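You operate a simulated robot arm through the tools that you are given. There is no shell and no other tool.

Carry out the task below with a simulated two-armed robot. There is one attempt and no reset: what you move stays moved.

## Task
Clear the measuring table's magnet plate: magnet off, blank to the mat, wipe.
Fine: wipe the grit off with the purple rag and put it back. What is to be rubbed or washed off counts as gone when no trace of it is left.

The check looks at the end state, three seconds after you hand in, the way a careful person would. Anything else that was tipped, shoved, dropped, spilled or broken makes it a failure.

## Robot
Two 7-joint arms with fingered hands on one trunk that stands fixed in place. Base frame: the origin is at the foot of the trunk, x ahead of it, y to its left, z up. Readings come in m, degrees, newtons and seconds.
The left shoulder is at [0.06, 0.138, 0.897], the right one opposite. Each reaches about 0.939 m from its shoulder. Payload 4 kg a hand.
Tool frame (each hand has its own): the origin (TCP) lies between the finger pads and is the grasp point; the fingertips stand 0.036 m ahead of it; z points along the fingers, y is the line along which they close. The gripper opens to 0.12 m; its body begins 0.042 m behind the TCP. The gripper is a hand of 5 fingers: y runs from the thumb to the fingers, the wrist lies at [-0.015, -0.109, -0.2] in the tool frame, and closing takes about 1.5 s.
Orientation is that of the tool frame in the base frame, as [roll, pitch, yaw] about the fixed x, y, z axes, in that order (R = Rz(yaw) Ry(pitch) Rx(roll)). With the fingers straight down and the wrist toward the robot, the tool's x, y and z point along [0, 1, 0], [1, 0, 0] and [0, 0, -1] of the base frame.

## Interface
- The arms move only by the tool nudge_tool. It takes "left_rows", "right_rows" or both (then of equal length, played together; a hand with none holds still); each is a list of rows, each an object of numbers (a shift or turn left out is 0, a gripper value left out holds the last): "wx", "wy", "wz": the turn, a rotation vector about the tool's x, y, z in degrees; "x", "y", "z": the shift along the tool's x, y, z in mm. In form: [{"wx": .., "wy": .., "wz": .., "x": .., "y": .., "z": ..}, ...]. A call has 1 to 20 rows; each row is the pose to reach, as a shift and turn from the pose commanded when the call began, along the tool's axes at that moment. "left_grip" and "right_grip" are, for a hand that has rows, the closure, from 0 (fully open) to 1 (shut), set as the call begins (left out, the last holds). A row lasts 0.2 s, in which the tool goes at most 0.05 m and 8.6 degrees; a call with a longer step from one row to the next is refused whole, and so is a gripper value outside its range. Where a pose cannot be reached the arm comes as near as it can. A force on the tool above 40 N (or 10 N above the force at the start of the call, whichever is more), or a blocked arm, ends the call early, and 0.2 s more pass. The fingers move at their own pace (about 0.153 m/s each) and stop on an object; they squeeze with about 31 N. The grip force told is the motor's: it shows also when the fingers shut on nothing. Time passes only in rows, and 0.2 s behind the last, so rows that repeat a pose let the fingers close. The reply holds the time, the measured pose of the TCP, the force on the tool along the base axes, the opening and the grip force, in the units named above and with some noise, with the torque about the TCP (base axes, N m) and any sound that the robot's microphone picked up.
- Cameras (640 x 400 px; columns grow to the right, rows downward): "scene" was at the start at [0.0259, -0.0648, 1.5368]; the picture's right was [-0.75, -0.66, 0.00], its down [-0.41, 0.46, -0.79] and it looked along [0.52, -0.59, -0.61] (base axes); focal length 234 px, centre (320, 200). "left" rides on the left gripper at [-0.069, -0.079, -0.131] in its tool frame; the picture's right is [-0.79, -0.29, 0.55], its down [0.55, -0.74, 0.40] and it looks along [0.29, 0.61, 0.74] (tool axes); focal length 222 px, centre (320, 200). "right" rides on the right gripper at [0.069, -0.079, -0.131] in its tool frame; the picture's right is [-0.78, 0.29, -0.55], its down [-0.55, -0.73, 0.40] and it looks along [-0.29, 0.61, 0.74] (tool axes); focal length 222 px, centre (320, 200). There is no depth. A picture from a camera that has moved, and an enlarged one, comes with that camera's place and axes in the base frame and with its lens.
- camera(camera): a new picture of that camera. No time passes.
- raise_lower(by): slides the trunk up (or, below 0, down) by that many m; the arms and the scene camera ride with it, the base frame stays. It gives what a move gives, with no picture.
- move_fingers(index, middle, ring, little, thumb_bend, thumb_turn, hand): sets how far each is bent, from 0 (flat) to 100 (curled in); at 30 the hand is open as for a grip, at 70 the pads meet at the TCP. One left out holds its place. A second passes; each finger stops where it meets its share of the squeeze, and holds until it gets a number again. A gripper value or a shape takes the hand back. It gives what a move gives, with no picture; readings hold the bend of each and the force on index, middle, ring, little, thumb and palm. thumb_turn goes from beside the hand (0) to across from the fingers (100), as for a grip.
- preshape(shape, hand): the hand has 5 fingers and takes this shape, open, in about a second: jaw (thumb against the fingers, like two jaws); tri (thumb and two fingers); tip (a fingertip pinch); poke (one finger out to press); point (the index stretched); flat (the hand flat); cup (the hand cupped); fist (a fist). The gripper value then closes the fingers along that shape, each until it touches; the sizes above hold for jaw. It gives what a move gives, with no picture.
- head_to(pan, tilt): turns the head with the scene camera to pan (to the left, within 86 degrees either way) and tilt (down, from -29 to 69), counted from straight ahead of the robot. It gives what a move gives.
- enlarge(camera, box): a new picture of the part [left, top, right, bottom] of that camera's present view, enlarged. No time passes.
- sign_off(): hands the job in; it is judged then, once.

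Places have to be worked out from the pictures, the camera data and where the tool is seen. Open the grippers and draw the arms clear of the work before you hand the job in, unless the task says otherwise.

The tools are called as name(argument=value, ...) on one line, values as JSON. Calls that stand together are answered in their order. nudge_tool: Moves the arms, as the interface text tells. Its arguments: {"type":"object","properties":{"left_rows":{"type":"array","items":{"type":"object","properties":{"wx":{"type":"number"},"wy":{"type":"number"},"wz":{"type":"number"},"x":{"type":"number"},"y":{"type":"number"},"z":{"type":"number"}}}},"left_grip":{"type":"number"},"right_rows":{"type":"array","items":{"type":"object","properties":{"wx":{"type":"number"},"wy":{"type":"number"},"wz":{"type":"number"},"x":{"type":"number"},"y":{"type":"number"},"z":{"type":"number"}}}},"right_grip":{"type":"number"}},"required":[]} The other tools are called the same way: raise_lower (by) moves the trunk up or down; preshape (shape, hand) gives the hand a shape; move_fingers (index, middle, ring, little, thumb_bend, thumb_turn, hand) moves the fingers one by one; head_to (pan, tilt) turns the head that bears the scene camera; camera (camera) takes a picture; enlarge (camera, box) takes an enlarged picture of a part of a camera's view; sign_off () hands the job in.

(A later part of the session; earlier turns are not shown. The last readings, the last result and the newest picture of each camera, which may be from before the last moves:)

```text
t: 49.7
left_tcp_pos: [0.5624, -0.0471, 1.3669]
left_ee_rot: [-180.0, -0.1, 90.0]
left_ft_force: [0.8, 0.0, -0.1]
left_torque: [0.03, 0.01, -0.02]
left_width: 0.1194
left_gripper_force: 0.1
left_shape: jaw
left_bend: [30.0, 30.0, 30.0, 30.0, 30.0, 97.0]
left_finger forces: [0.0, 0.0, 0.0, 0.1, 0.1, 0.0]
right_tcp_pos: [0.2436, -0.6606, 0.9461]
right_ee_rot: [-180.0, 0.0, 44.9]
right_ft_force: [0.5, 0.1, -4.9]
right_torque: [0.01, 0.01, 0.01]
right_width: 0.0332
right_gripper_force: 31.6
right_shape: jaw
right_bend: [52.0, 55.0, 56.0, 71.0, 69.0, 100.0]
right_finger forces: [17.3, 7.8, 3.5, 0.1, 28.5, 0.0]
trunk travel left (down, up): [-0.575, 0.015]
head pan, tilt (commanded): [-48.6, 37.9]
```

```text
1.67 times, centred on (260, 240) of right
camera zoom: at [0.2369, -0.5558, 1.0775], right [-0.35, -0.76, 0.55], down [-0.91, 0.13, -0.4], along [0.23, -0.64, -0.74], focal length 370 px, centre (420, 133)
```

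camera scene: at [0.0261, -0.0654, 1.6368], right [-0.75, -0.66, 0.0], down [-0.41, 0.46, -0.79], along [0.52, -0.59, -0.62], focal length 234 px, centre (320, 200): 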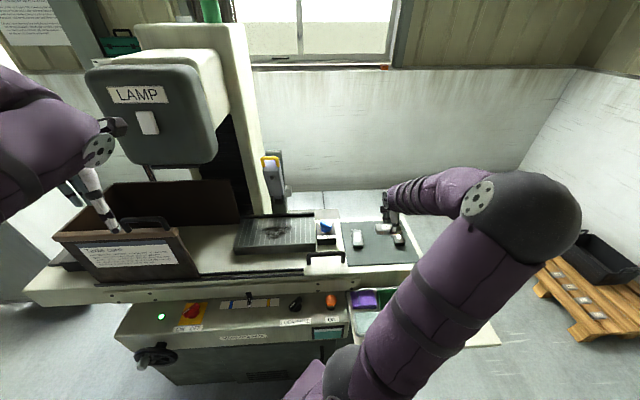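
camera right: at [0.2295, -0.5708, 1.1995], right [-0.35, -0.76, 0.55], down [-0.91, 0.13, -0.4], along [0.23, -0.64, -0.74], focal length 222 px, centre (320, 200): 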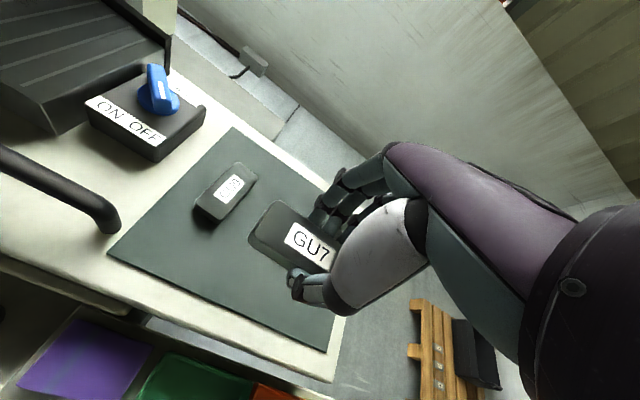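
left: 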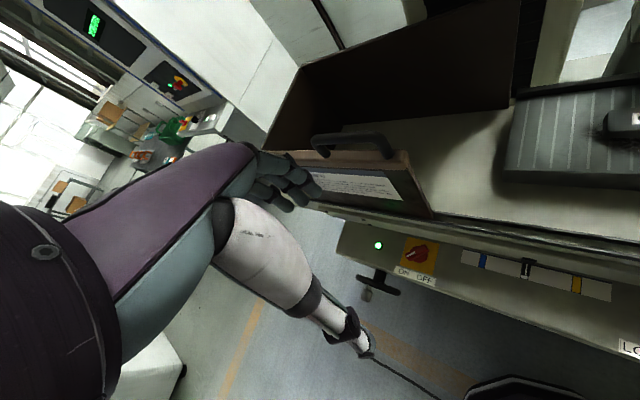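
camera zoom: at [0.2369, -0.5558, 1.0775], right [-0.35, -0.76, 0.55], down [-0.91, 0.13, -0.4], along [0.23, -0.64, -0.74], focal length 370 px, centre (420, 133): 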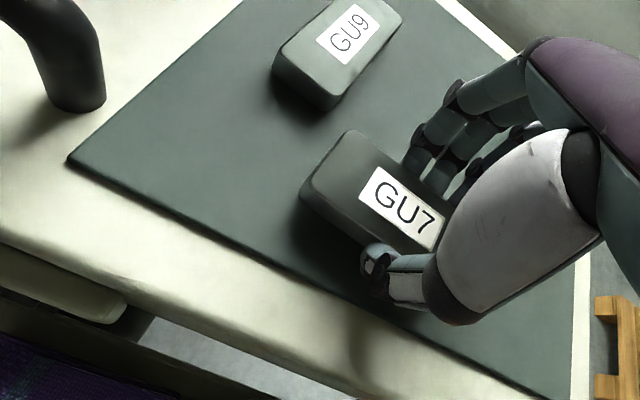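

There is good clearance to GU9. I lower slowly until the blank touches the mat.

nudge_tool(right_rows=[{"z": 2}, {"z": 4}, {"z": 6}, {"z": 7}, {"z": 7}])

```text
t: 50.9
left_tcp_pos: [0.562, -0.0474, 1.3672]
left_ee_rot: [-179.9, 0.0, 90.0]
left_ft_force: [-0.5, 0.2, 0.1]
left_torque: [0.01, 0.02, 0.0]
left_width: 0.1202
left_gripper_force: 0.0
left_shape: jaw
left_bend: [30.0, 30.0, 30.0, 30.0, 30.0, 97.0]
left_finger forces: [0.0, 0.1, 0.0, 0.0, 0.0, 0.0]
right_tcp_pos: [0.2443, -0.66, 0.9393]
right_ee_rot: [180.0, -0.1, 45.0]
right_ft_force: [-0.2, 0.3, -4.8]
right_torque: [0.01, 0.05, -0.03]
right_width: 0.0334
right_gripper_force: 30.8
right_shape: jaw
right_bend: [52.0, 55.0, 56.0, 71.0, 69.0, 100.0]
right_finger forces: [17.4, 7.7, 3.4, 0.0, 28.5, 0.1]
trunk travel left (down, up): [-0.575, 0.015]
head pan, tilt (commanded): [-48.6, 37.9]
```

There is no contact yet at TCP 0.939. I continue down in 1 mm steps.

nudge_tool(right_rows=[{"z": 1}, {"z": 2}, {"z": 3}, {"z": 3}])

nudge_tool(right_rows=[{"z": 1}, {"z": 2}, {"z": 2}])

```text
t: 51.9
left_tcp_pos: [0.5618, -0.0458, 1.3666]
left_ee_rot: [-180.0, 0.0, 89.9]
left_ft_force: [-0.6, -0.1, -0.6]
left_torque: [0.0, 0.01, -0.01]
left_width: 0.12
left_gripper_force: 0.0
left_shape: jaw
left_bend: [30.0, 30.0, 30.0, 30.0, 30.0, 97.0]
left_finger forces: [0.0, 0.1, 0.0, 0.1, 0.0, 0.1]
right_tcp_pos: [0.2434, -0.6614, 0.9355]
right_ee_rot: [-180.0, 0.0, 45.1]
right_ft_force: [0.7, 0.2, -1.8]
right_torque: [-0.03, -0.05, 0.02]
right_width: 0.0332
right_gripper_force: 31.5
right_shape: jaw
right_bend: [52.0, 55.0, 56.0, 71.0, 69.0, 100.0]
right_finger forces: [17.8, 7.7, 3.5, 0.1, 28.6, 0.1]
trunk travel left (down, up): [-0.575, 0.015]
head pan, tilt (commanded): [-48.6, 37.9]
```

```text
t: 52.7
left_tcp_pos: [0.5612, -0.0467, 1.3686]
left_ee_rot: [180.0, 0.0, 89.9]
left_ft_force: [-0.1, 0.6, -1.1]
left_torque: [-0.02, -0.01, 0.03]
left_width: 0.1196
left_gripper_force: 0.0
left_shape: jaw
left_bend: [30.0, 30.0, 30.0, 30.0, 30.0, 97.0]
left_finger forces: [0.1, 0.0, 0.1, 0.1, 0.0, 0.1]
right_tcp_pos: [0.2445, -0.6611, 0.9366]
right_ee_rot: [179.8, 0.1, 45.1]
right_ft_force: [0.0, -1.8, 12.1]
right_torque: [-0.08, -0.06, 0.01]
right_width: 0.034
right_gripper_force: 30.4
right_shape: jaw
right_bend: [52.0, 55.0, 56.0, 71.0, 69.0, 100.0]
right_finger forces: [20.0, 8.5, 3.8, 0.0, 30.2, 0.0]
trunk travel left (down, up): [-0.575, 0.015]
head pan, tilt (commanded): [-48.6, 37.9]
```

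The blank rests on the mat, with 12 N pushing up. I ease off 1 mm, open the jaw moderately, and lift away straight up.

nudge_tool(right_rows=[{"z": -1}, {"z": -1}])

nudge_tool(right_rows=[{"z": 0}, {"z": 0}, {"z": 0}, {"z": 0}, {"z": -8}, {"z": -25}, {"z": -50}, {"z": -90}, {"z": -130}, {"z": -130}], right_grip=0.4)

enlarge(camera="scene", box=[330, 200, 426, 280])

camera(camera="right")

```text
t: 53.3
left_tcp_pos: [0.5606, -0.0468, 1.3662]
left_ee_rot: [180.0, 0.0, 90.0]
left_ft_force: [0.7, -0.4, -0.1]
left_torque: [-0.02, 0.03, 0.04]
left_width: 0.1197
left_gripper_force: 0.1
left_shape: jaw
left_bend: [30.0, 30.0, 30.0, 30.0, 30.0, 97.0]
left_finger forces: [0.1, 0.0, 0.1, 0.1, 0.0, 0.1]
right_tcp_pos: [0.2436, -0.6611, 0.9357]
right_ee_rot: [179.9, -0.1, 45.0]
right_ft_force: [1.8, -4.3, 9.1]
right_torque: [-0.18, -0.14, 0.02]
right_width: 0.0338
right_gripper_force: 30.9
right_shape: jaw
right_bend: [51.0, 55.0, 56.0, 71.0, 69.0, 100.0]
right_finger forces: [19.9, 9.3, 4.5, 0.1, 28.7, 0.0]
trunk travel left (down, up): [-0.575, 0.015]
head pan, tilt (commanded): [-48.6, 37.9]
```

```text
t: 55.7
left_tcp_pos: [0.5588, -0.0487, 1.3687]
left_ee_rot: [179.9, -0.1, 89.9]
left_ft_force: [0.3, -0.5, 0.1]
left_torque: [0.02, -0.06, 0.01]
left_width: 0.1198
left_gripper_force: 0.0
left_shape: jaw
left_bend: [30.0, 30.0, 30.0, 30.0, 30.0, 97.0]
left_finger forces: [0.1, 0.0, 0.1, 0.0, 0.1, 0.0]
right_tcp_pos: [0.2705, -0.6499, 1.0697]
right_ee_rot: [179.1, -0.9, 48.4]
right_ft_force: [-1.3, -0.7, -0.3]
right_torque: [0.06, -0.11, -0.03]
right_width: 0.0717
right_gripper_force: 0.1
right_shape: jaw
right_bend: [38.0, 42.0, 40.0, 65.0, 48.0, 100.0]
right_finger forces: [0.0, 0.0, 0.0, 0.1, 0.0, 0.1]
trunk travel left (down, up): [-0.575, 0.015]
head pan, tilt (commanded): [-48.6, 37.9]
stopped in row 10 (right hand): the arm was blocked; the commanded pose is now the measured one
```

```text
5.00 times, centred on (378, 240) of scene
camera zoom: at [0.0224, -0.0673, 1.6368], right [-0.75, -0.66, 0.0], down [-0.41, 0.46, -0.79], along [0.52, -0.59, -0.61], focal length 1172 px, centre (30, 0)
```

zoom: 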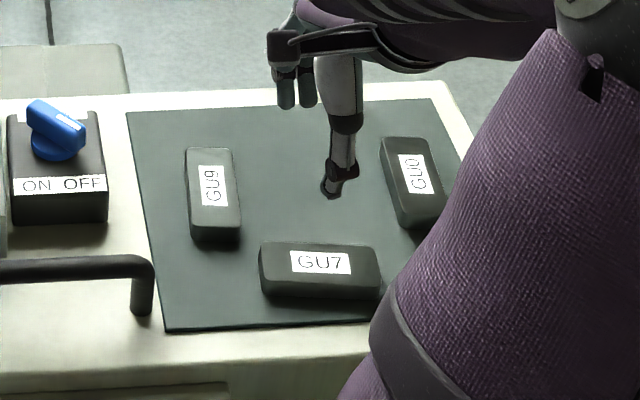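

```text
taken
camera right: at [0.2534, -0.5461, 1.2006], right [-0.32, -0.78, 0.54], down [-0.91, 0.08, -0.42], along [0.28, -0.62, -0.73], focal length 222 px, centre (320, 200)
```

right: 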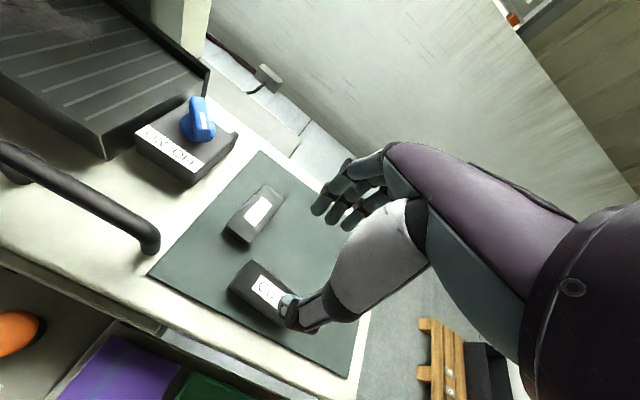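

GU7 lies flat on the mat between the others, but the arm reported being blocked near the end of the lift. I check whether the elbow or upper arm touched something.

camera(camera="scene")

enlarge(camera="scene", box=[330, 230, 530, 360])

camera(camera="left")

```text
taken
camera scene: at [0.0224, -0.0673, 1.6368], right [-0.75, -0.66, 0.0], down [-0.41, 0.46, -0.79], along [0.52, -0.59, -0.61], focal length 234 px, centre (320, 200)
```

scene: 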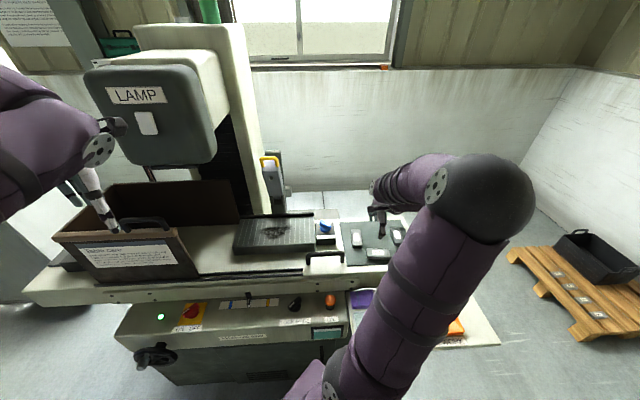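

```text
3.08 times, centred on (430, 295) of scene
camera zoom: at [0.0224, -0.0673, 1.6368], right [-0.75, -0.66, 0.0], down [-0.41, 0.46, -0.79], along [0.52, -0.59, -0.61], focal length 721 px, centre (-18, -92)
```

zoom: 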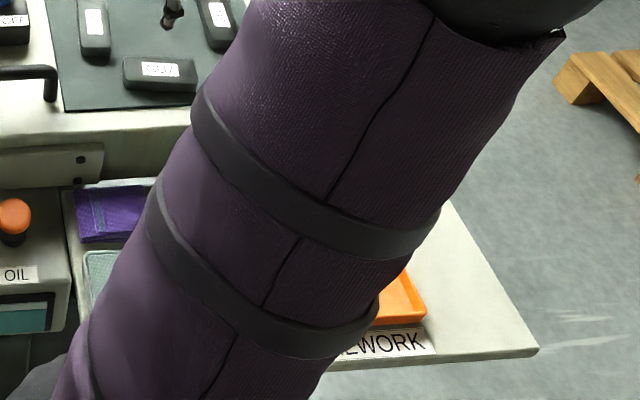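

```text
taken
camera left: at [0.478, -0.1185, 1.5], right [-0.29, -0.78, -0.55], down [-0.73, 0.55, -0.4], along [0.61, 0.29, -0.73], focal length 222 px, centre (320, 200)
```

left: 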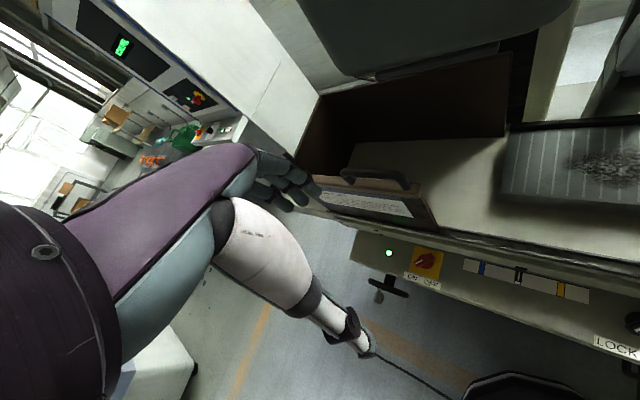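

Everything on the mat and bench looks in place; the block fits the elbow folding close to its limit rather than a contact. I first level the hand and lift it toward the plate side where the arm has room.

nudge_tool(right_rows=[{"wx": 0.9, "wy": -0.9, "x": 15, "y": -5, "z": -15}, {"wx": 0.9, "wy": -0.9, "x": 40, "y": -15, "z": -40}, {"wx": 0.9, "wy": -0.9, "x": 70, "y": -30, "z": -70}, {"wx": 0.9, "wy": -0.9, "x": 100, "y": -45, "z": -100}, {"wx": 0.9, "wy": -0.9, "x": 100, "y": -45, "z": -100}], right_grip=0.4)

camera(camera="scene")

```text
t: 56.9
left_tcp_pos: [0.5629, -0.0473, 1.3668]
left_ee_rot: [-180.0, -0.1, 90.2]
left_ft_force: [-0.5, -0.1, 0.7]
left_torque: [-0.01, 0.02, 0.02]
left_width: 0.1196
left_gripper_force: 0.0
left_shape: jaw
left_bend: [30.0, 30.0, 30.0, 30.0, 30.0, 97.0]
left_finger forces: [0.0, 0.1, 0.1, 0.0, 0.1, 0.0]
right_tcp_pos: [0.3031, -0.5445, 1.1703]
right_ee_rot: [-179.8, 0.2, 48.2]
right_ft_force: [0.3, 0.0, 0.6]
right_torque: [-0.01, 0.02, 0.02]
right_width: 0.0717
right_gripper_force: 0.1
right_shape: jaw
right_bend: [38.0, 42.0, 40.0, 65.0, 48.0, 100.0]
right_finger forces: [0.0, 0.0, 0.0, 0.1, 0.0, 0.0]
trunk travel left (down, up): [-0.575, 0.015]
head pan, tilt (commanded): [-48.6, 37.9]
```

```text
taken
camera scene: at [0.0261, -0.0657, 1.6368], right [-0.75, -0.66, 0.0], down [-0.41, 0.46, -0.79], along [0.52, -0.59, -0.62], focal length 234 px, centre (320, 200)
```

scene: 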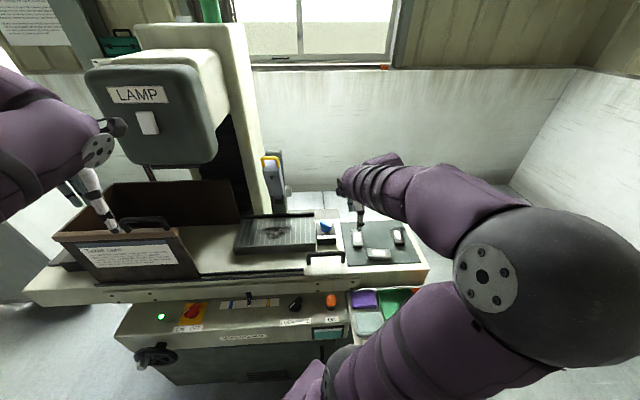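

The arm moves freely again. I zoom in on the rag and the grit.

enlarge(camera="scene", box=[338, 275, 398, 325])

enlarge(camera="scene", box=[230, 205, 320, 260])

camera(camera="right")

```text
8.00 times, centred on (368, 300) of scene
camera zoom: at [0.0261, -0.0657, 1.6368], right [-0.75, -0.66, 0.0], down [-0.41, 0.46, -0.79], along [0.52, -0.59, -0.62], focal length 1876 px, centre (-64, -600)
```

zoom: 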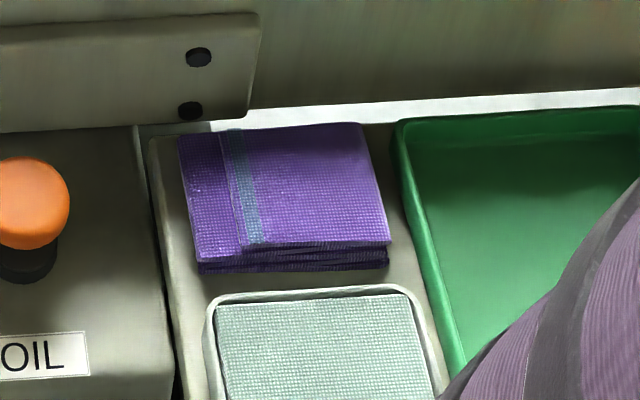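

```text
7.11 times, centred on (275, 232) of scene
camera zoom: at [0.0261, -0.0657, 1.6368], right [-0.75, -0.66, 0.0], down [-0.41, 0.46, -0.79], along [0.52, -0.59, -0.62], focal length 1667 px, centre (640, -31)
```

zoom: 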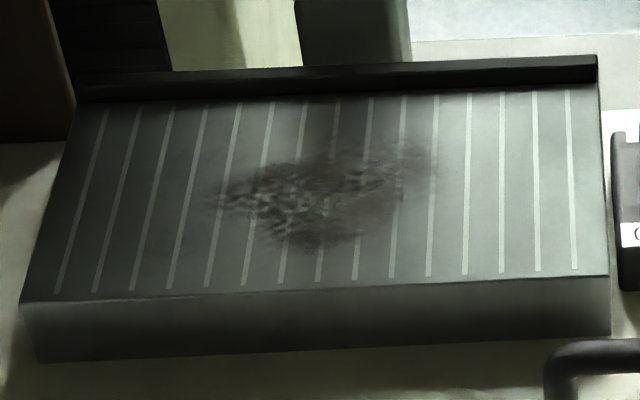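

```text
taken
camera right: at [0.2893, -0.4407, 1.3014], right [-0.3, -0.78, 0.55], down [-0.92, 0.08, -0.39], along [0.26, -0.62, -0.74], focal length 222 px, centre (320, 200)
```

right: 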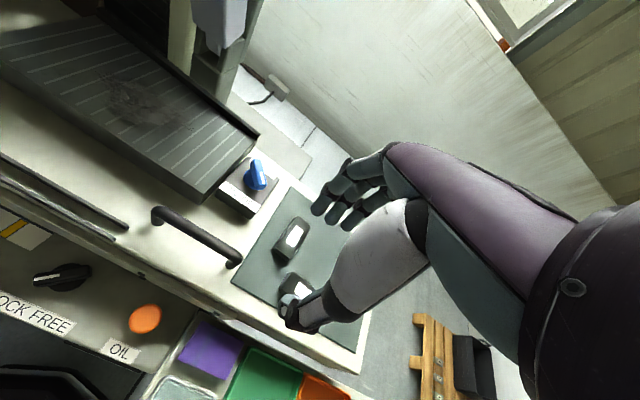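

The rag is a folded cloth of about 8.8 x 6 x 2.2 cm at about [0.211, -0.520], top near z 0.81, with an oil-pad box close in front and the table's front face 3 cm behind. I need the gaps exactly, so I swing the right hand over the mat side to view the rag from the right.

nudge_tool(right_rows=[{"wz": -8, "x": -14, "y": -1, "z": 0}, {"wz": -16, "x": -28, "y": -3, "z": 0}, {"wz": -24, "x": -42, "y": -4, "z": 0}, {"wz": -32, "x": -56, "y": -6, "z": 10}, {"wz": -40, "x": -70, "y": -7, "z": 20}, {"wz": -48, "x": -84, "y": -8, "z": 30}, {"wz": -56, "x": -98, "y": -10, "z": 40}, {"wz": -64, "x": -112, "y": -11, "z": 50}, {"wz": -72, "x": -126, "y": -12, "z": 60}, {"wz": -80, "x": -140, "y": -14, "z": 70}, {"wz": -88, "x": -154, "y": -15, "z": 80}, {"wz": -96, "x": -168, "y": -17, "z": 90}, {"wz": -104, "x": -182, "y": -18, "z": 100}, {"wz": -112, "x": -196, "y": -19, "z": 100}, {"wz": -120, "x": -210, "y": -21, "z": 100}, {"wz": -128, "x": -224, "y": -22, "z": 100}, {"wz": -131.8, "x": -228, "y": -22, "z": 100}, {"wz": -131.8, "x": -228, "y": -22, "z": 100}])

camera(camera="right")

camera(camera="scene")

```text
t: 60.7
left_tcp_pos: [0.5623, -0.0467, 1.3657]
left_ee_rot: [180.0, 0.0, 90.1]
left_ft_force: [-0.1, -0.3, -0.3]
left_torque: [0.03, -0.01, 0.0]
left_width: 0.1199
left_gripper_force: 0.0
left_shape: jaw
left_bend: [30.0, 30.0, 30.0, 30.0, 30.0, 97.0]
left_finger forces: [0.0, 0.0, 0.1, 0.0, 0.1, 0.0]
right_tcp_pos: [0.1339, -0.7002, 1.0696]
right_ee_rot: [179.9, -0.2, -179.9]
right_ft_force: [0.2, 1.0, 0.4]
right_torque: [0.02, 0.01, 0.01]
right_width: 0.072
right_gripper_force: 0.1
right_shape: jaw
right_bend: [38.0, 42.0, 40.0, 65.0, 48.0, 100.0]
right_finger forces: [0.0, 0.0, 0.0, 0.1, 0.1, 0.0]
trunk travel left (down, up): [-0.575, 0.015]
head pan, tilt (commanded): [-48.6, 37.9]
```

```text
taken
camera right: at [0.0642, -0.7797, 1.2017], right [0.79, 0.29, 0.55], down [0.55, -0.73, -0.4], along [0.28, 0.61, -0.74], focal length 222 px, centre (320, 200)
```

right: 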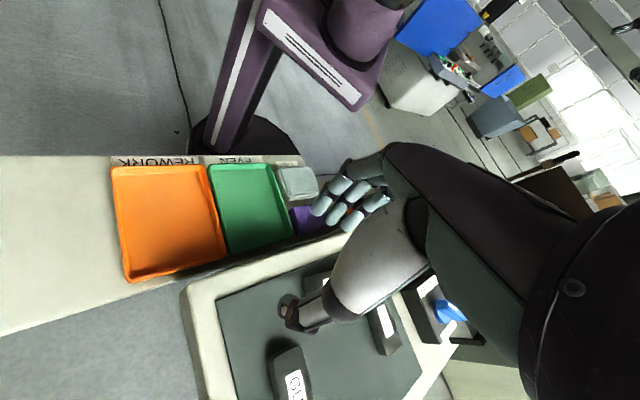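

```text
taken
camera scene: at [0.0258, -0.0652, 1.6368], right [-0.75, -0.66, 0.0], down [-0.41, 0.46, -0.79], along [0.52, -0.59, -0.61], focal length 234 px, centre (320, 200)
```

scene: 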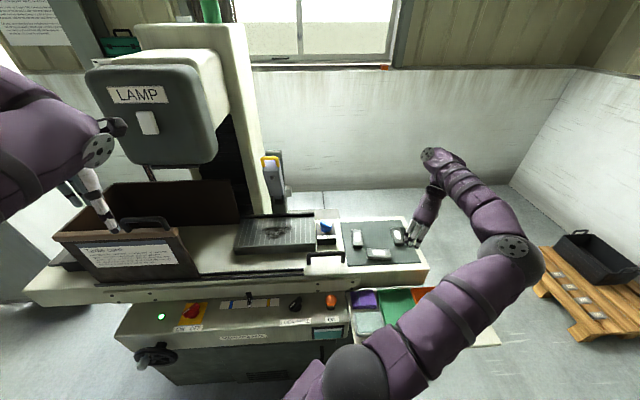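

The fingers hide part of the rag from here. I shift the hand 10 cm in base x and a bit lower for a clear view of the rag and oil box.

nudge_tool(right_rows=[{"x": -30, "z": 10}, {"x": -60, "z": 20}, {"x": -90, "z": 35}, {"x": -110, "z": 45}, {"x": -110, "z": 45}])

camera(camera="right")

enlarge(camera="right", box=[190, 110, 350, 250])

enlarge(camera="scene", box=[335, 270, 431, 350])

```text
t: 61.9
left_tcp_pos: [0.5621, -0.0456, 1.3678]
left_ee_rot: [-179.9, -0.1, 90.1]
left_ft_force: [0.3, 1.0, -0.2]
left_torque: [0.02, 0.01, 0.02]
left_width: 0.1198
left_gripper_force: 0.0
left_shape: jaw
left_bend: [30.0, 30.0, 30.0, 30.0, 30.0, 97.0]
left_finger forces: [0.0, 0.0, 0.0, 0.0, 0.0, 0.0]
right_tcp_pos: [0.2438, -0.7005, 1.0257]
right_ee_rot: [180.0, 0.0, -180.0]
right_ft_force: [-0.5, 0.0, 0.2]
right_torque: [0.0, -0.05, -0.03]
right_width: 0.0717
right_gripper_force: 0.0
right_shape: jaw
right_bend: [38.0, 42.0, 40.0, 65.0, 48.0, 100.0]
right_finger forces: [0.0, 0.0, 0.0, 0.0, 0.0, 0.1]
trunk travel left (down, up): [-0.575, 0.015]
head pan, tilt (commanded): [-48.6, 37.9]
```

```text
taken
camera right: at [0.1743, -0.7788, 1.1566], right [0.79, 0.29, 0.55], down [0.55, -0.73, -0.4], along [0.28, 0.61, -0.74], focal length 222 px, centre (320, 200)
```

right: 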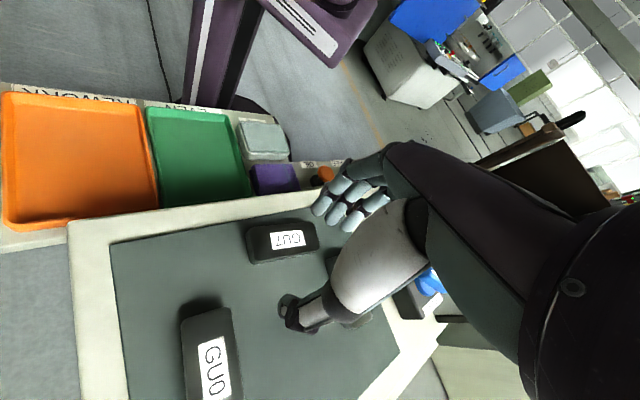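

```text
2.86 times, centred on (270, 180) of right
camera zoom: at [0.1743, -0.7788, 1.1566], right [0.79, 0.29, 0.55], down [0.55, -0.73, -0.4], along [0.28, 0.61, -0.74], focal length 635 px, centre (463, 257)
```

zoom: 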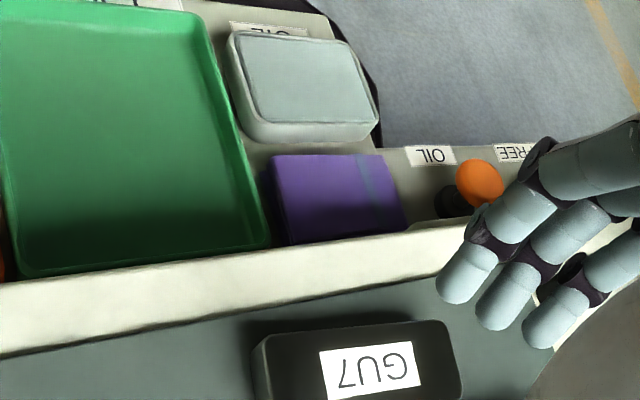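

```text
5.00 times, centred on (383, 310) of scene
camera zoom: at [0.0257, -0.0649, 1.6368], right [-0.75, -0.66, 0.0], down [-0.41, 0.46, -0.79], along [0.52, -0.59, -0.61], focal length 1172 px, centre (5, -350)
```

zoom: 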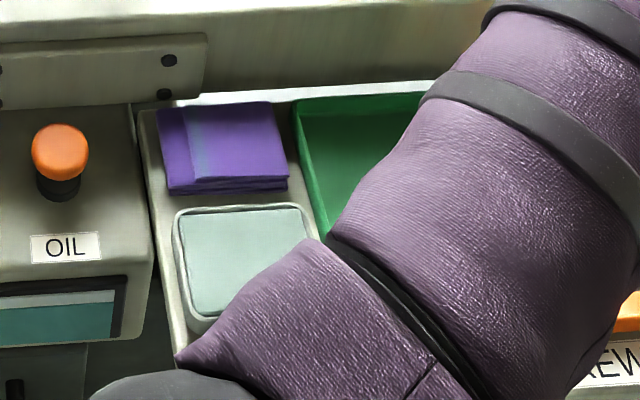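

From both views: rag top z ≈ 0.819, r 0.172 to 0.260, b 0.483 to 0.544. The oil box's back face is at b ≈ 0.461 (2.2 cm gap) and the table face at b ≈ 0.578 (3.4 cm gap). I retract the left arm from the machine and bring the right hand to a roomier pose before lowering the trunk for reach.

nudge_tool(right_rows=[{"wz": 5, "x": -3, "y": 14, "z": -16}, {"wz": 10, "x": -6, "y": 28, "z": -32}, {"wz": 15, "x": -9, "y": 42, "z": -48}, {"wz": 20, "x": -12, "y": 56, "z": -64}, {"wz": 25, "x": -15, "y": 70, "z": -80}, {"wz": 30, "x": -18, "y": 84, "z": -96}, {"wz": 35, "x": -21, "y": 98, "z": -112}, {"wz": 40, "x": -24, "y": 112, "z": -128}, {"wz": 46, "x": -27, "y": 126, "z": -144}, {"wz": 52, "x": -30, "y": 140, "z": -160}, {"wz": 58, "x": -33, "y": 154, "z": -176}, {"wz": 64, "x": -37, "y": 168, "z": -192}, {"wz": 70, "x": -41, "y": 182, "z": -208}, {"wz": 76, "x": -45, "y": 200, "z": -224}, {"wz": 82, "x": -50, "y": 218, "z": -240}, {"wz": 88, "x": -54, "y": 235, "z": -255}, {"wz": 90, "x": -56, "y": 250, "z": -270}, {"wz": 90, "x": -56, "y": 250, "z": -270}], left_rows=[{"x": 14, "y": -12, "z": -2}, {"x": 28, "y": -24, "z": -4}, {"x": 42, "y": -36, "z": -6}, {"x": 56, "y": -48, "z": -8}, {"x": 70, "y": -60, "z": -10}, {"x": 84, "y": -72, "z": -12}, {"x": 98, "y": -84, "z": -14}, {"x": 112, "y": -96, "z": -16}, {"x": 126, "y": -108, "z": -18}, {"x": 140, "y": -120, "z": -20}, {"x": 154, "y": -132, "z": -22}, {"x": 168, "y": -144, "z": -24}, {"x": 182, "y": -156, "z": -26}, {"x": 196, "y": -168, "z": -28}, {"x": 210, "y": -180, "z": -30}, {"x": 224, "y": -190, "z": -30}, {"x": 236, "y": -200, "z": -30}, {"x": 236, "y": -200, "z": -30}])

camera(camera="scene")

camera(camera="right")

camera(camera="left")

```text
t: 65.7
left_tcp_pos: [0.3613, 0.189, 1.3973]
left_ee_rot: [-179.8, -0.1, 90.2]
left_ft_force: [0.1, 0.8, -0.3]
left_torque: [0.02, 0.03, -0.03]
left_width: 0.1198
left_gripper_force: 0.1
left_shape: jaw
left_bend: [30.0, 30.0, 30.0, 30.0, 30.0, 97.0]
left_finger forces: [0.0, 0.1, 0.0, 0.0, 0.1, 0.0]
right_tcp_pos: [0.3011, -0.4488, 1.2954]
right_ee_rot: [-179.9, -0.1, 90.0]
right_ft_force: [-0.3, 0.6, -0.6]
right_torque: [0.04, -0.02, 0.01]
right_width: 0.0719
right_gripper_force: 0.0
right_shape: jaw
right_bend: [38.0, 42.0, 40.0, 65.0, 48.0, 100.0]
right_finger forces: [0.0, 0.0, 0.0, 0.1, 0.1, 0.1]
trunk travel left (down, up): [-0.575, 0.015]
head pan, tilt (commanded): [-48.6, 37.9]
```

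```text
taken
camera scene: at [0.0263, -0.0652, 1.6368], right [-0.75, -0.66, 0.0], down [-0.41, 0.46, -0.79], along [0.52, -0.59, -0.62], focal length 234 px, centre (320, 200)
```

scene: 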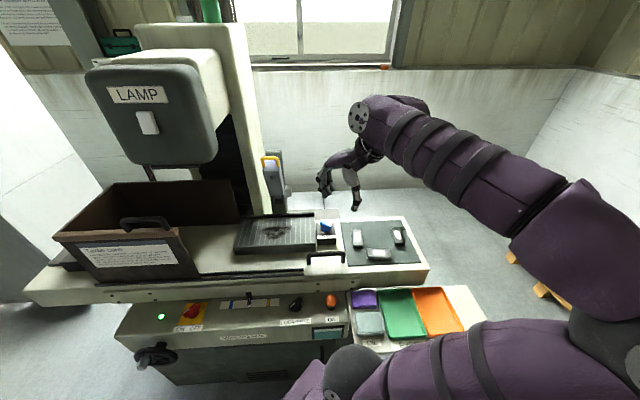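

```text
taken
camera right: at [0.221, -0.3805, 1.4269], right [0.29, -0.79, 0.55], down [-0.74, -0.55, -0.4], along [0.61, -0.29, -0.74], focal length 222 px, centre (320, 200)
```

right: 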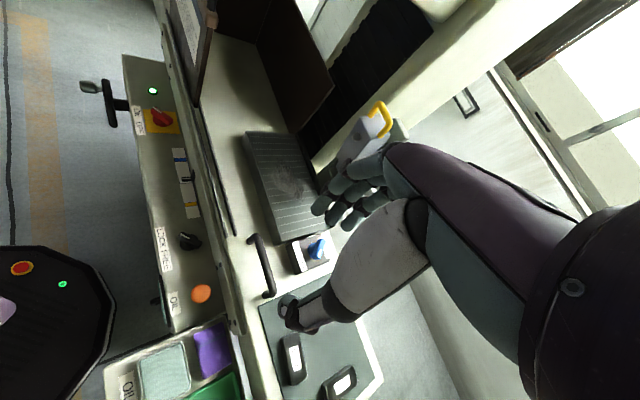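

```text
taken
camera left: at [0.2817, 0.1199, 1.5286], right [-0.29, -0.79, -0.55], down [-0.74, 0.55, -0.4], along [0.61, 0.29, -0.74], focal length 222 px, centre (320, 200)
```

left: 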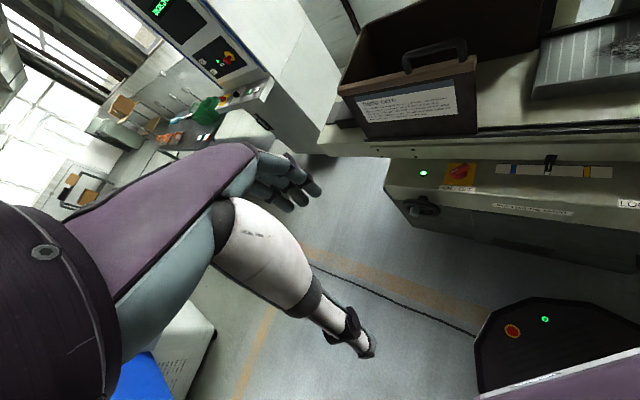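

Both arms are clear and the right elbow is in its natural pose. I lower the trunk 0.25 m; the right hand will then be at about z 1.05, well above the bench.

raise_lower(by=-0.25)

camera(camera="scene")

camera(camera="right")

```text
t: 68.3
left_tcp_pos: [0.3613, 0.1892, 1.1477]
left_ee_rot: [180.0, 0.1, 90.1]
left_ft_force: [-0.1, -0.4, -0.5]
left_torque: [0.02, -0.01, 0.0]
left_width: 0.1198
left_gripper_force: 0.0
left_shape: jaw
left_bend: [30.0, 30.0, 30.0, 30.0, 30.0, 97.0]
left_finger forces: [0.1, 0.1, 0.0, 0.1, 0.0, 0.0]
right_tcp_pos: [0.2999, -0.4496, 1.0456]
right_ee_rot: [-179.8, 0.0, 90.1]
right_ft_force: [-0.5, -0.9, 0.8]
right_torque: [-0.03, 0.0, -0.03]
right_width: 0.0718
right_gripper_force: 0.1
right_shape: jaw
right_bend: [38.0, 42.0, 40.0, 65.0, 48.0, 100.0]
right_finger forces: [0.0, 0.0, 0.1, 0.1, 0.0, 0.1]
trunk travel left (down, up): [-0.325, 0.265]
head pan, tilt (commanded): [-48.6, 37.9]
```

```text
taken
camera scene: at [0.0258, -0.0648, 1.3869], right [-0.75, -0.66, 0.0], down [-0.41, 0.46, -0.79], along [0.52, -0.59, -0.61], focal length 234 px, centre (320, 200)
```

scene: 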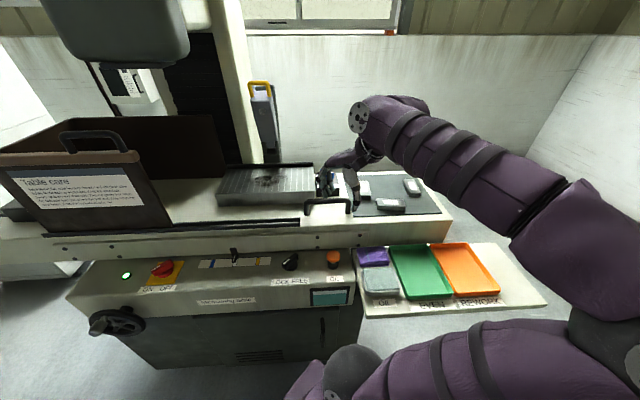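

```text
taken
camera right: at [0.2205, -0.3804, 1.177], right [0.29, -0.78, 0.55], down [-0.74, -0.55, -0.4], along [0.61, -0.29, -0.74], focal length 222 px, centre (320, 200)
```

right: 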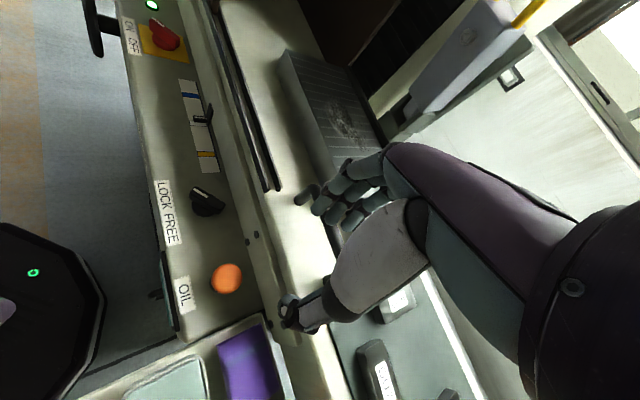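

I zoom on the rag from this lower viewpoint to confirm its height and the gaps.

enlarge(camera="scene", box=[340, 230, 424, 300])

enlarge(camera="right", box=[120, 250, 320, 400])

```text
5.71 times, centred on (382, 265) of scene
camera zoom: at [0.0258, -0.0648, 1.3869], right [-0.75, -0.66, 0.0], down [-0.41, 0.46, -0.79], along [0.52, -0.59, -0.61], focal length 1340 px, centre (-34, -171)
```

zoom: 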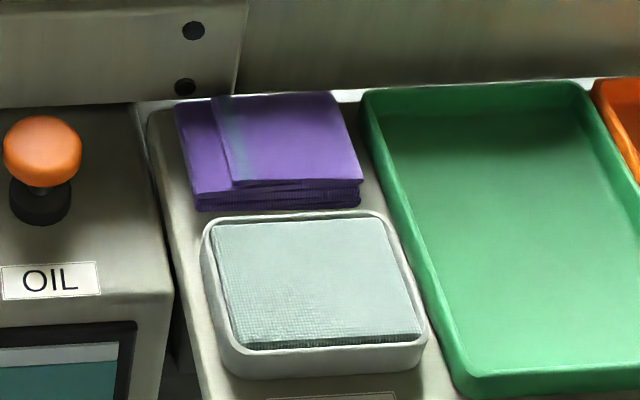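

```text
2.67 times, centred on (220, 325) of right
camera zoom: at [0.2205, -0.3804, 1.177], right [0.29, -0.78, 0.55], down [-0.74, -0.55, -0.4], along [0.61, -0.29, -0.74], focal length 592 px, centre (587, -133)
```

zoom: 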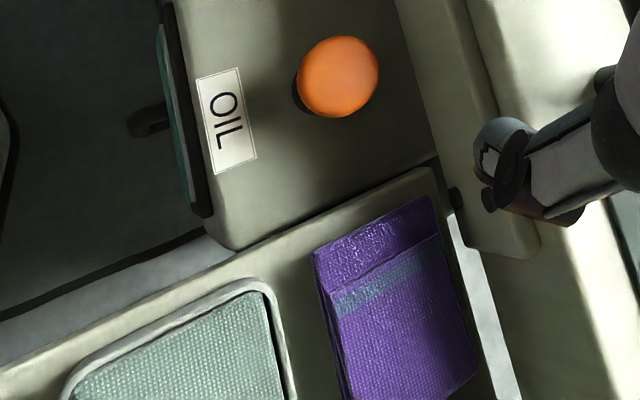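

Three viewpoints now agree on the rag: z top 0.819, centre r 0.216, b 0.513. I move the hand over it with yaw 45°, staying at z 1.0, and set the fingers: four nearly straight for the narrow back gap, thumb bent for the front gap.

nudge_tool(right_rows=[{"wz": 6, "x": -8, "y": -15, "z": 0}, {"wz": 12, "x": -16, "y": -30, "z": 0}, {"wz": 18, "x": -24, "y": -45, "z": 5}, {"wz": 24, "x": -32, "y": -60, "z": 10}, {"wz": 30, "x": -40, "y": -75, "z": 15}, {"wz": 36, "x": -46, "y": -90, "z": 20}, {"wz": 42, "x": -51, "y": -104, "z": 25}, {"wz": 45, "x": -51, "y": -104, "z": 25}, {"wz": 45, "x": -51, "y": -104, "z": 25}])

camera(camera="scene")

camera(camera="right")

```text
t: 70.3
left_tcp_pos: [0.3618, 0.1904, 1.1484]
left_ee_rot: [-180.0, 0.0, 90.1]
left_ft_force: [1.0, -0.6, -0.1]
left_torque: [0.0, -0.01, 0.0]
left_width: 0.1199
left_gripper_force: 0.1
left_shape: jaw
left_bend: [30.0, 30.0, 30.0, 30.0, 30.0, 97.0]
left_finger forces: [0.0, 0.0, 0.0, 0.0, 0.0, 0.1]
right_tcp_pos: [0.2349, -0.4825, 1.0219]
right_ee_rot: [179.6, -1.7, 52.9]
right_ft_force: [-0.4, -1.2, -0.1]
right_torque: [0.0, 0.02, 0.03]
right_width: 0.0718
right_gripper_force: 0.1
right_shape: jaw
right_bend: [38.0, 42.0, 40.0, 65.0, 48.0, 100.0]
right_finger forces: [0.1, 0.0, 0.0, 0.0, 0.0, 0.0]
trunk travel left (down, up): [-0.325, 0.265]
head pan, tilt (commanded): [-48.6, 37.9]
stopped in row 9 (right hand): the arm was blocked; the commanded pose is now the measured one
```

```text
taken
camera scene: at [0.0258, -0.0649, 1.3888], right [-0.75, -0.66, 0.0], down [-0.41, 0.46, -0.79], along [0.52, -0.59, -0.61], focal length 234 px, centre (320, 200)
```

scene: 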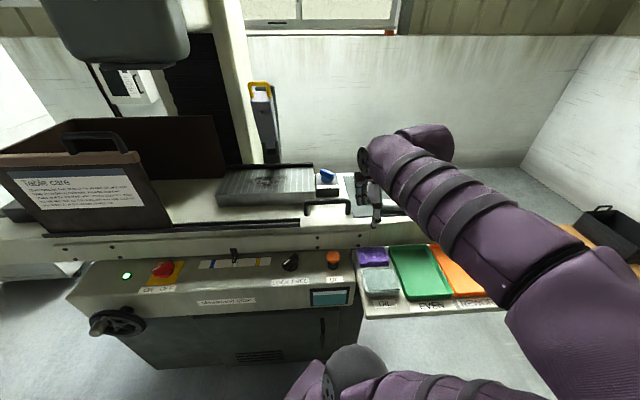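

```text
taken
camera right: at [0.2102, -0.3821, 1.1546], right [-0.25, -0.81, 0.53], down [-0.91, 0.01, -0.42], along [0.33, -0.58, -0.74], focal length 222 px, centre (320, 200)
```

right: 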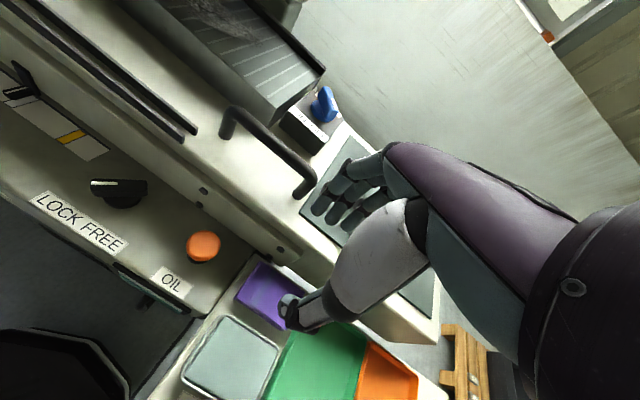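

The right arm gets blocked near yaw 50° this close to the robot; its wrist limit fits, since its forearm comes in from the right. The left arm reaching across suits this hand direction better for both rag and plate. I free the right arm, level it and take it out to the right side.

nudge_tool(right_rows=[{"wx": 0.4, "wy": -1.7, "x": 10, "y": 10, "z": -15}, {"wx": 0.4, "wy": -1.7, "x": 20, "y": 20, "z": -40}, {"wx": 0.4, "wy": -1.7, "x": 30, "y": 30, "z": -70}, {"wx": 0.4, "wy": -1.7, "x": 30, "y": 30, "z": -100}, {"wx": 0.4, "wy": -1.7, "x": 30, "y": 30, "z": -100}])

camera(camera="scene")

```text
t: 71.5
left_tcp_pos: [0.3622, 0.1889, 1.1475]
left_ee_rot: [179.9, 0.0, 90.1]
left_ft_force: [0.2, 0.1, -0.6]
left_torque: [-0.02, -0.05, 0.01]
left_width: 0.1197
left_gripper_force: 0.1
left_shape: jaw
left_bend: [30.0, 30.0, 30.0, 30.0, 30.0, 97.0]
left_finger forces: [0.1, 0.0, 0.0, 0.0, 0.0, 0.0]
right_tcp_pos: [0.2733, -0.4774, 1.1214]
right_ee_rot: [-180.0, 0.1, 52.7]
right_ft_force: [0.7, -0.2, -0.3]
right_torque: [0.02, 0.01, -0.03]
right_width: 0.0718
right_gripper_force: 0.0
right_shape: jaw
right_bend: [38.0, 42.0, 40.0, 65.0, 48.0, 100.0]
right_finger forces: [0.0, 0.0, 0.0, 0.0, 0.0, 0.0]
trunk travel left (down, up): [-0.325, 0.265]
head pan, tilt (commanded): [-48.6, 37.9]
```

```text
taken
camera scene: at [0.0257, -0.0648, 1.3868], right [-0.75, -0.66, 0.0], down [-0.41, 0.46, -0.79], along [0.52, -0.59, -0.61], focal length 234 px, centre (320, 200)
```

scene: 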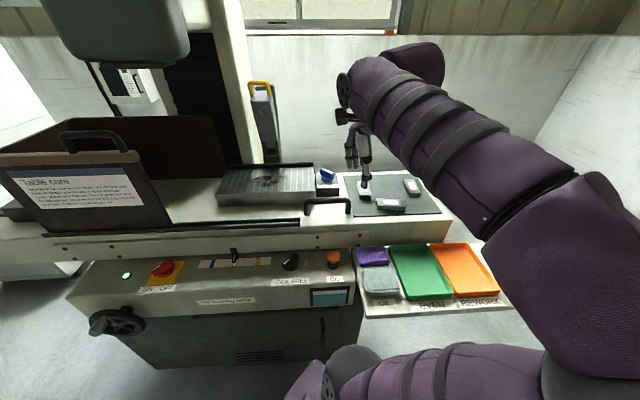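

The arm is free. I raise the trunk back up 0.25 m, which suits both the plate and the left arm's reach to the rag.

raise_lower(by=0.25)

nudge_tool(right_rows=[{"wz": -7, "x": -20, "z": 15}, {"wz": -14, "x": -40, "z": 30}, {"wz": -21, "x": -60, "z": 45}, {"wz": -28, "x": -80, "z": 60}, {"wz": -35, "x": -100, "z": 75}, {"wz": -42, "x": -120, "z": 90}, {"wz": -49, "x": -140, "z": 105}, {"wz": -56, "x": -160, "z": 120}, {"wz": -63, "x": -180, "z": 135}, {"wz": -70, "x": -200, "z": 150}, {"wz": -77, "x": -220, "z": 165}, {"wz": -82, "x": -240, "z": 180}, {"wz": -82, "x": -250, "z": 190}, {"wz": -82, "x": -250, "z": 190}])

camera(camera="scene")

```text
t: 74.0
left_tcp_pos: [0.3605, 0.1906, 1.3958]
left_ee_rot: [-179.9, 0.1, 90.1]
left_ft_force: [0.8, 0.9, -0.1]
left_torque: [-0.02, 0.01, 0.0]
left_width: 0.1198
left_gripper_force: 0.1
left_shape: jaw
left_bend: [30.0, 30.0, 30.0, 30.0, 30.0, 97.0]
left_finger forces: [0.1, 0.0, 0.0, 0.0, 0.0, 0.0]
right_tcp_pos: [0.2738, -0.4795, 1.3707]
right_ee_rot: [180.0, 0.1, 52.7]
right_ft_force: [0.8, -0.8, 1.0]
right_torque: [-0.03, -0.01, 0.01]
right_width: 0.0717
right_gripper_force: 0.1
right_shape: jaw
right_bend: [38.0, 42.0, 40.0, 65.0, 48.0, 100.0]
right_finger forces: [0.0, 0.0, 0.1, 0.0, 0.0, 0.0]
trunk travel left (down, up): [-0.575, 0.015]
head pan, tilt (commanded): [-48.6, 37.9]
```

```text
t: 77.0
left_tcp_pos: [0.3618, 0.1901, 1.3969]
left_ee_rot: [179.9, 0.0, 90.1]
left_ft_force: [0.1, -0.7, -0.4]
left_torque: [0.03, 0.0, -0.02]
left_width: 0.1195
left_gripper_force: 0.1
left_shape: jaw
left_bend: [30.0, 30.0, 30.0, 30.0, 30.0, 97.0]
left_finger forces: [0.0, 0.1, 0.0, 0.0, 0.0, 0.0]
right_tcp_pos: [0.1217, -0.6789, 1.1819]
right_ee_rot: [-179.9, 0.1, 134.7]
right_ft_force: [-0.1, 0.3, -0.1]
right_torque: [0.0, 0.02, -0.02]
right_width: 0.0717
right_gripper_force: 0.1
right_shape: jaw
right_bend: [38.0, 42.0, 40.0, 65.0, 48.0, 100.0]
right_finger forces: [0.1, 0.0, 0.1, 0.0, 0.0, 0.0]
trunk travel left (down, up): [-0.575, 0.015]
head pan, tilt (commanded): [-48.6, 37.9]
```

```text
taken
camera scene: at [0.026, -0.0648, 1.6368], right [-0.75, -0.66, 0.0], down [-0.41, 0.46, -0.79], along [0.52, -0.59, -0.61], focal length 234 px, centre (320, 200)
```

scene: 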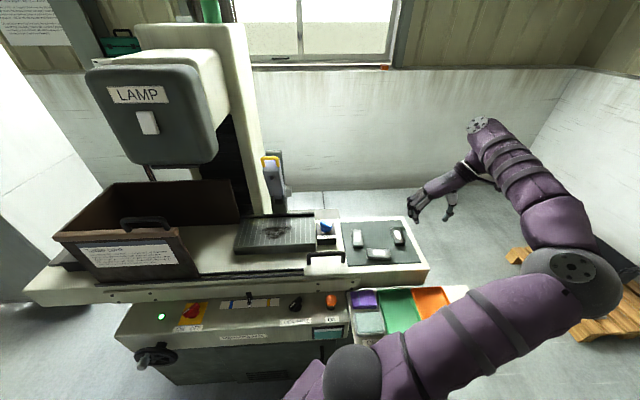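

The right arm is parked clear on the right. Now I bring the left hand across in front of the body, at height, toward the rag.

nudge_tool(left_rows=[{"x": -30, "y": 0, "z": 5, "wz": 2}, {"x": -62, "y": -2, "z": 15, "wz": 5}, {"x": -94, "y": -4, "z": 28, "wz": 8}, {"x": -126, "y": -8, "z": 42, "wz": 11}, {"x": -158, "y": -12, "z": 56, "wz": 14}, {"x": -190, "y": -16, "z": 70, "wz": 17}, {"x": -222, "y": -20, "z": 84, "wz": 20}, {"x": -254, "y": -24, "z": 98, "wz": 23}, {"x": -286, "y": -28, "z": 112, "wz": 26}, {"x": -318, "y": -30, "z": 124, "wz": 29}, {"x": -350, "y": -32, "z": 136, "wz": 30}, {"x": -380, "y": -32, "z": 147, "wz": 30}, {"x": -380, "y": -32, "z": 147, "wz": 30}])

camera(camera="scene")

camera(camera="left")

```text
t: 79.8
left_tcp_pos: [0.3316, -0.1897, 1.2507]
left_ee_rot: [180.0, 0.1, 60.2]
left_ft_force: [-0.8, 0.1, 0.1]
left_torque: [-0.01, -0.02, 0.02]
left_width: 0.1199
left_gripper_force: 0.0
left_shape: jaw
left_bend: [30.0, 30.0, 30.0, 30.0, 30.0, 97.0]
left_finger forces: [0.0, 0.0, 0.1, 0.0, 0.0, 0.1]
right_tcp_pos: [0.122, -0.6782, 1.1806]
right_ee_rot: [-179.8, 0.0, 134.7]
right_ft_force: [-0.3, -0.5, -0.3]
right_torque: [0.0, 0.04, 0.01]
right_width: 0.0718
right_gripper_force: 0.0
right_shape: jaw
right_bend: [38.0, 42.0, 40.0, 65.0, 48.0, 100.0]
right_finger forces: [0.0, 0.0, 0.1, 0.0, 0.0, 0.0]
trunk travel left (down, up): [-0.575, 0.015]
head pan, tilt (commanded): [-48.6, 37.9]
```

```text
taken
camera scene: at [0.0256, -0.0642, 1.6369], right [-0.75, -0.66, 0.0], down [-0.41, 0.46, -0.79], along [0.52, -0.59, -0.61], focal length 234 px, centre (320, 200)
```

scene: 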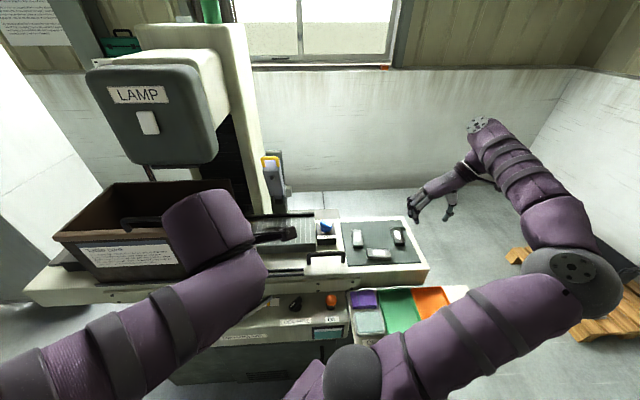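

```text
taken
camera left: at [0.2264, -0.211, 1.3815], right [-0.64, -0.54, -0.55], down [-0.36, 0.84, -0.4], along [0.67, -0.06, -0.74], focal length 222 px, centre (320, 200)
```

left: 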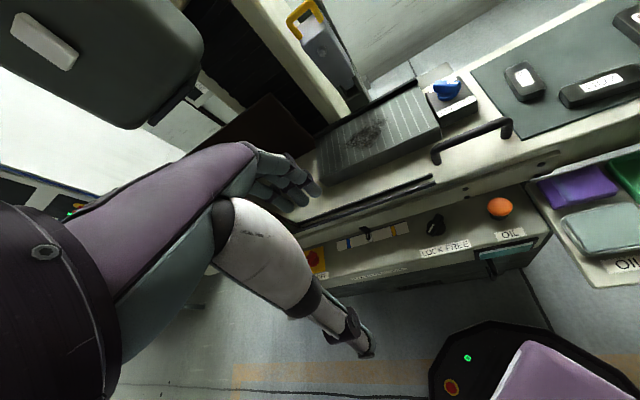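

The left arm reaches across well. I continue to a hover near the rag at z 1.10 with yaw 45°.

nudge_tool(left_rows=[{"x": -27, "y": 5, "z": 16, "wz": 2}, {"x": -54, "y": 10, "z": 32, "wz": 4}, {"x": -81, "y": 15, "z": 48, "wz": 6}, {"x": -108, "y": 20, "z": 64, "wz": 8}, {"x": -135, "y": 25, "z": 80, "wz": 10}, {"x": -162, "y": 30, "z": 96, "wz": 12}, {"x": -189, "y": 35, "z": 112, "wz": 14}, {"x": -216, "y": 40, "z": 130, "wz": 15}, {"x": -240, "y": 44, "z": 150, "wz": 15}, {"x": -240, "y": 44, "z": 150, "wz": 15}])

camera(camera="scene")

camera(camera="left")

```text
t: 82.0
left_tcp_pos: [0.2488, -0.4189, 1.0995]
left_ee_rot: [180.0, 0.0, 45.2]
left_ft_force: [-0.3, -0.5, -0.3]
left_torque: [-0.01, -0.01, 0.0]
left_width: 0.1199
left_gripper_force: 0.1
left_shape: jaw
left_bend: [30.0, 30.0, 30.0, 30.0, 30.0, 97.0]
left_finger forces: [0.0, 0.1, 0.1, 0.0, 0.1, 0.0]
right_tcp_pos: [0.1227, -0.6784, 1.1812]
right_ee_rot: [-180.0, 0.1, 134.6]
right_ft_force: [-0.4, 0.5, 0.2]
right_torque: [-0.01, 0.0, -0.02]
right_width: 0.0719
right_gripper_force: 0.0
right_shape: jaw
right_bend: [38.0, 42.0, 40.0, 65.0, 48.0, 100.0]
right_finger forces: [0.0, 0.1, 0.0, 0.1, 0.0, 0.0]
trunk travel left (down, up): [-0.575, 0.015]
head pan, tilt (commanded): [-48.6, 37.9]
```

```text
taken
camera scene: at [0.026, -0.0644, 1.6368], right [-0.75, -0.66, 0.0], down [-0.41, 0.46, -0.79], along [0.52, -0.59, -0.61], focal length 234 px, centre (320, 200)
```

scene: 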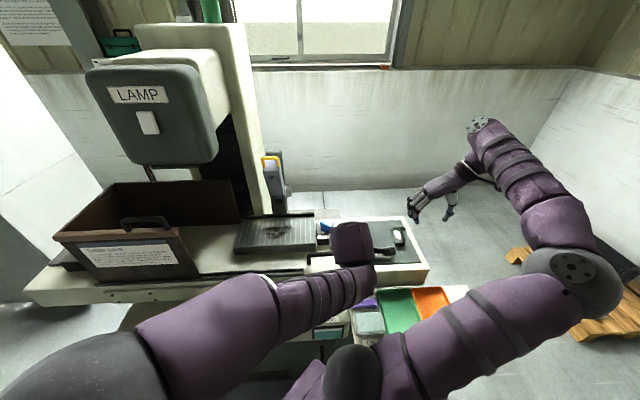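

```text
taken
camera left: at [0.143, -0.4121, 1.2313], right [-0.76, -0.35, -0.55], down [-0.13, 0.91, -0.4], along [0.64, -0.23, -0.74], focal length 222 px, centre (320, 200)
```

left: 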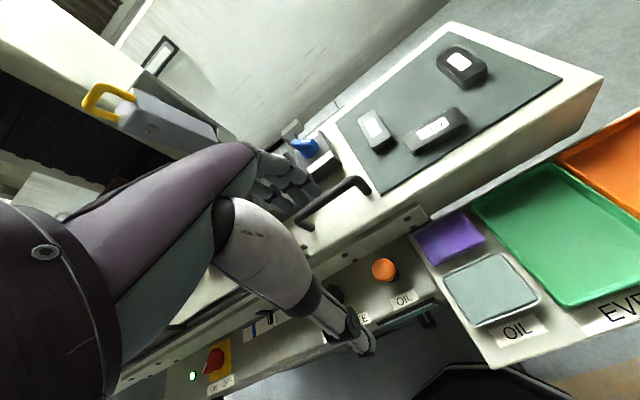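

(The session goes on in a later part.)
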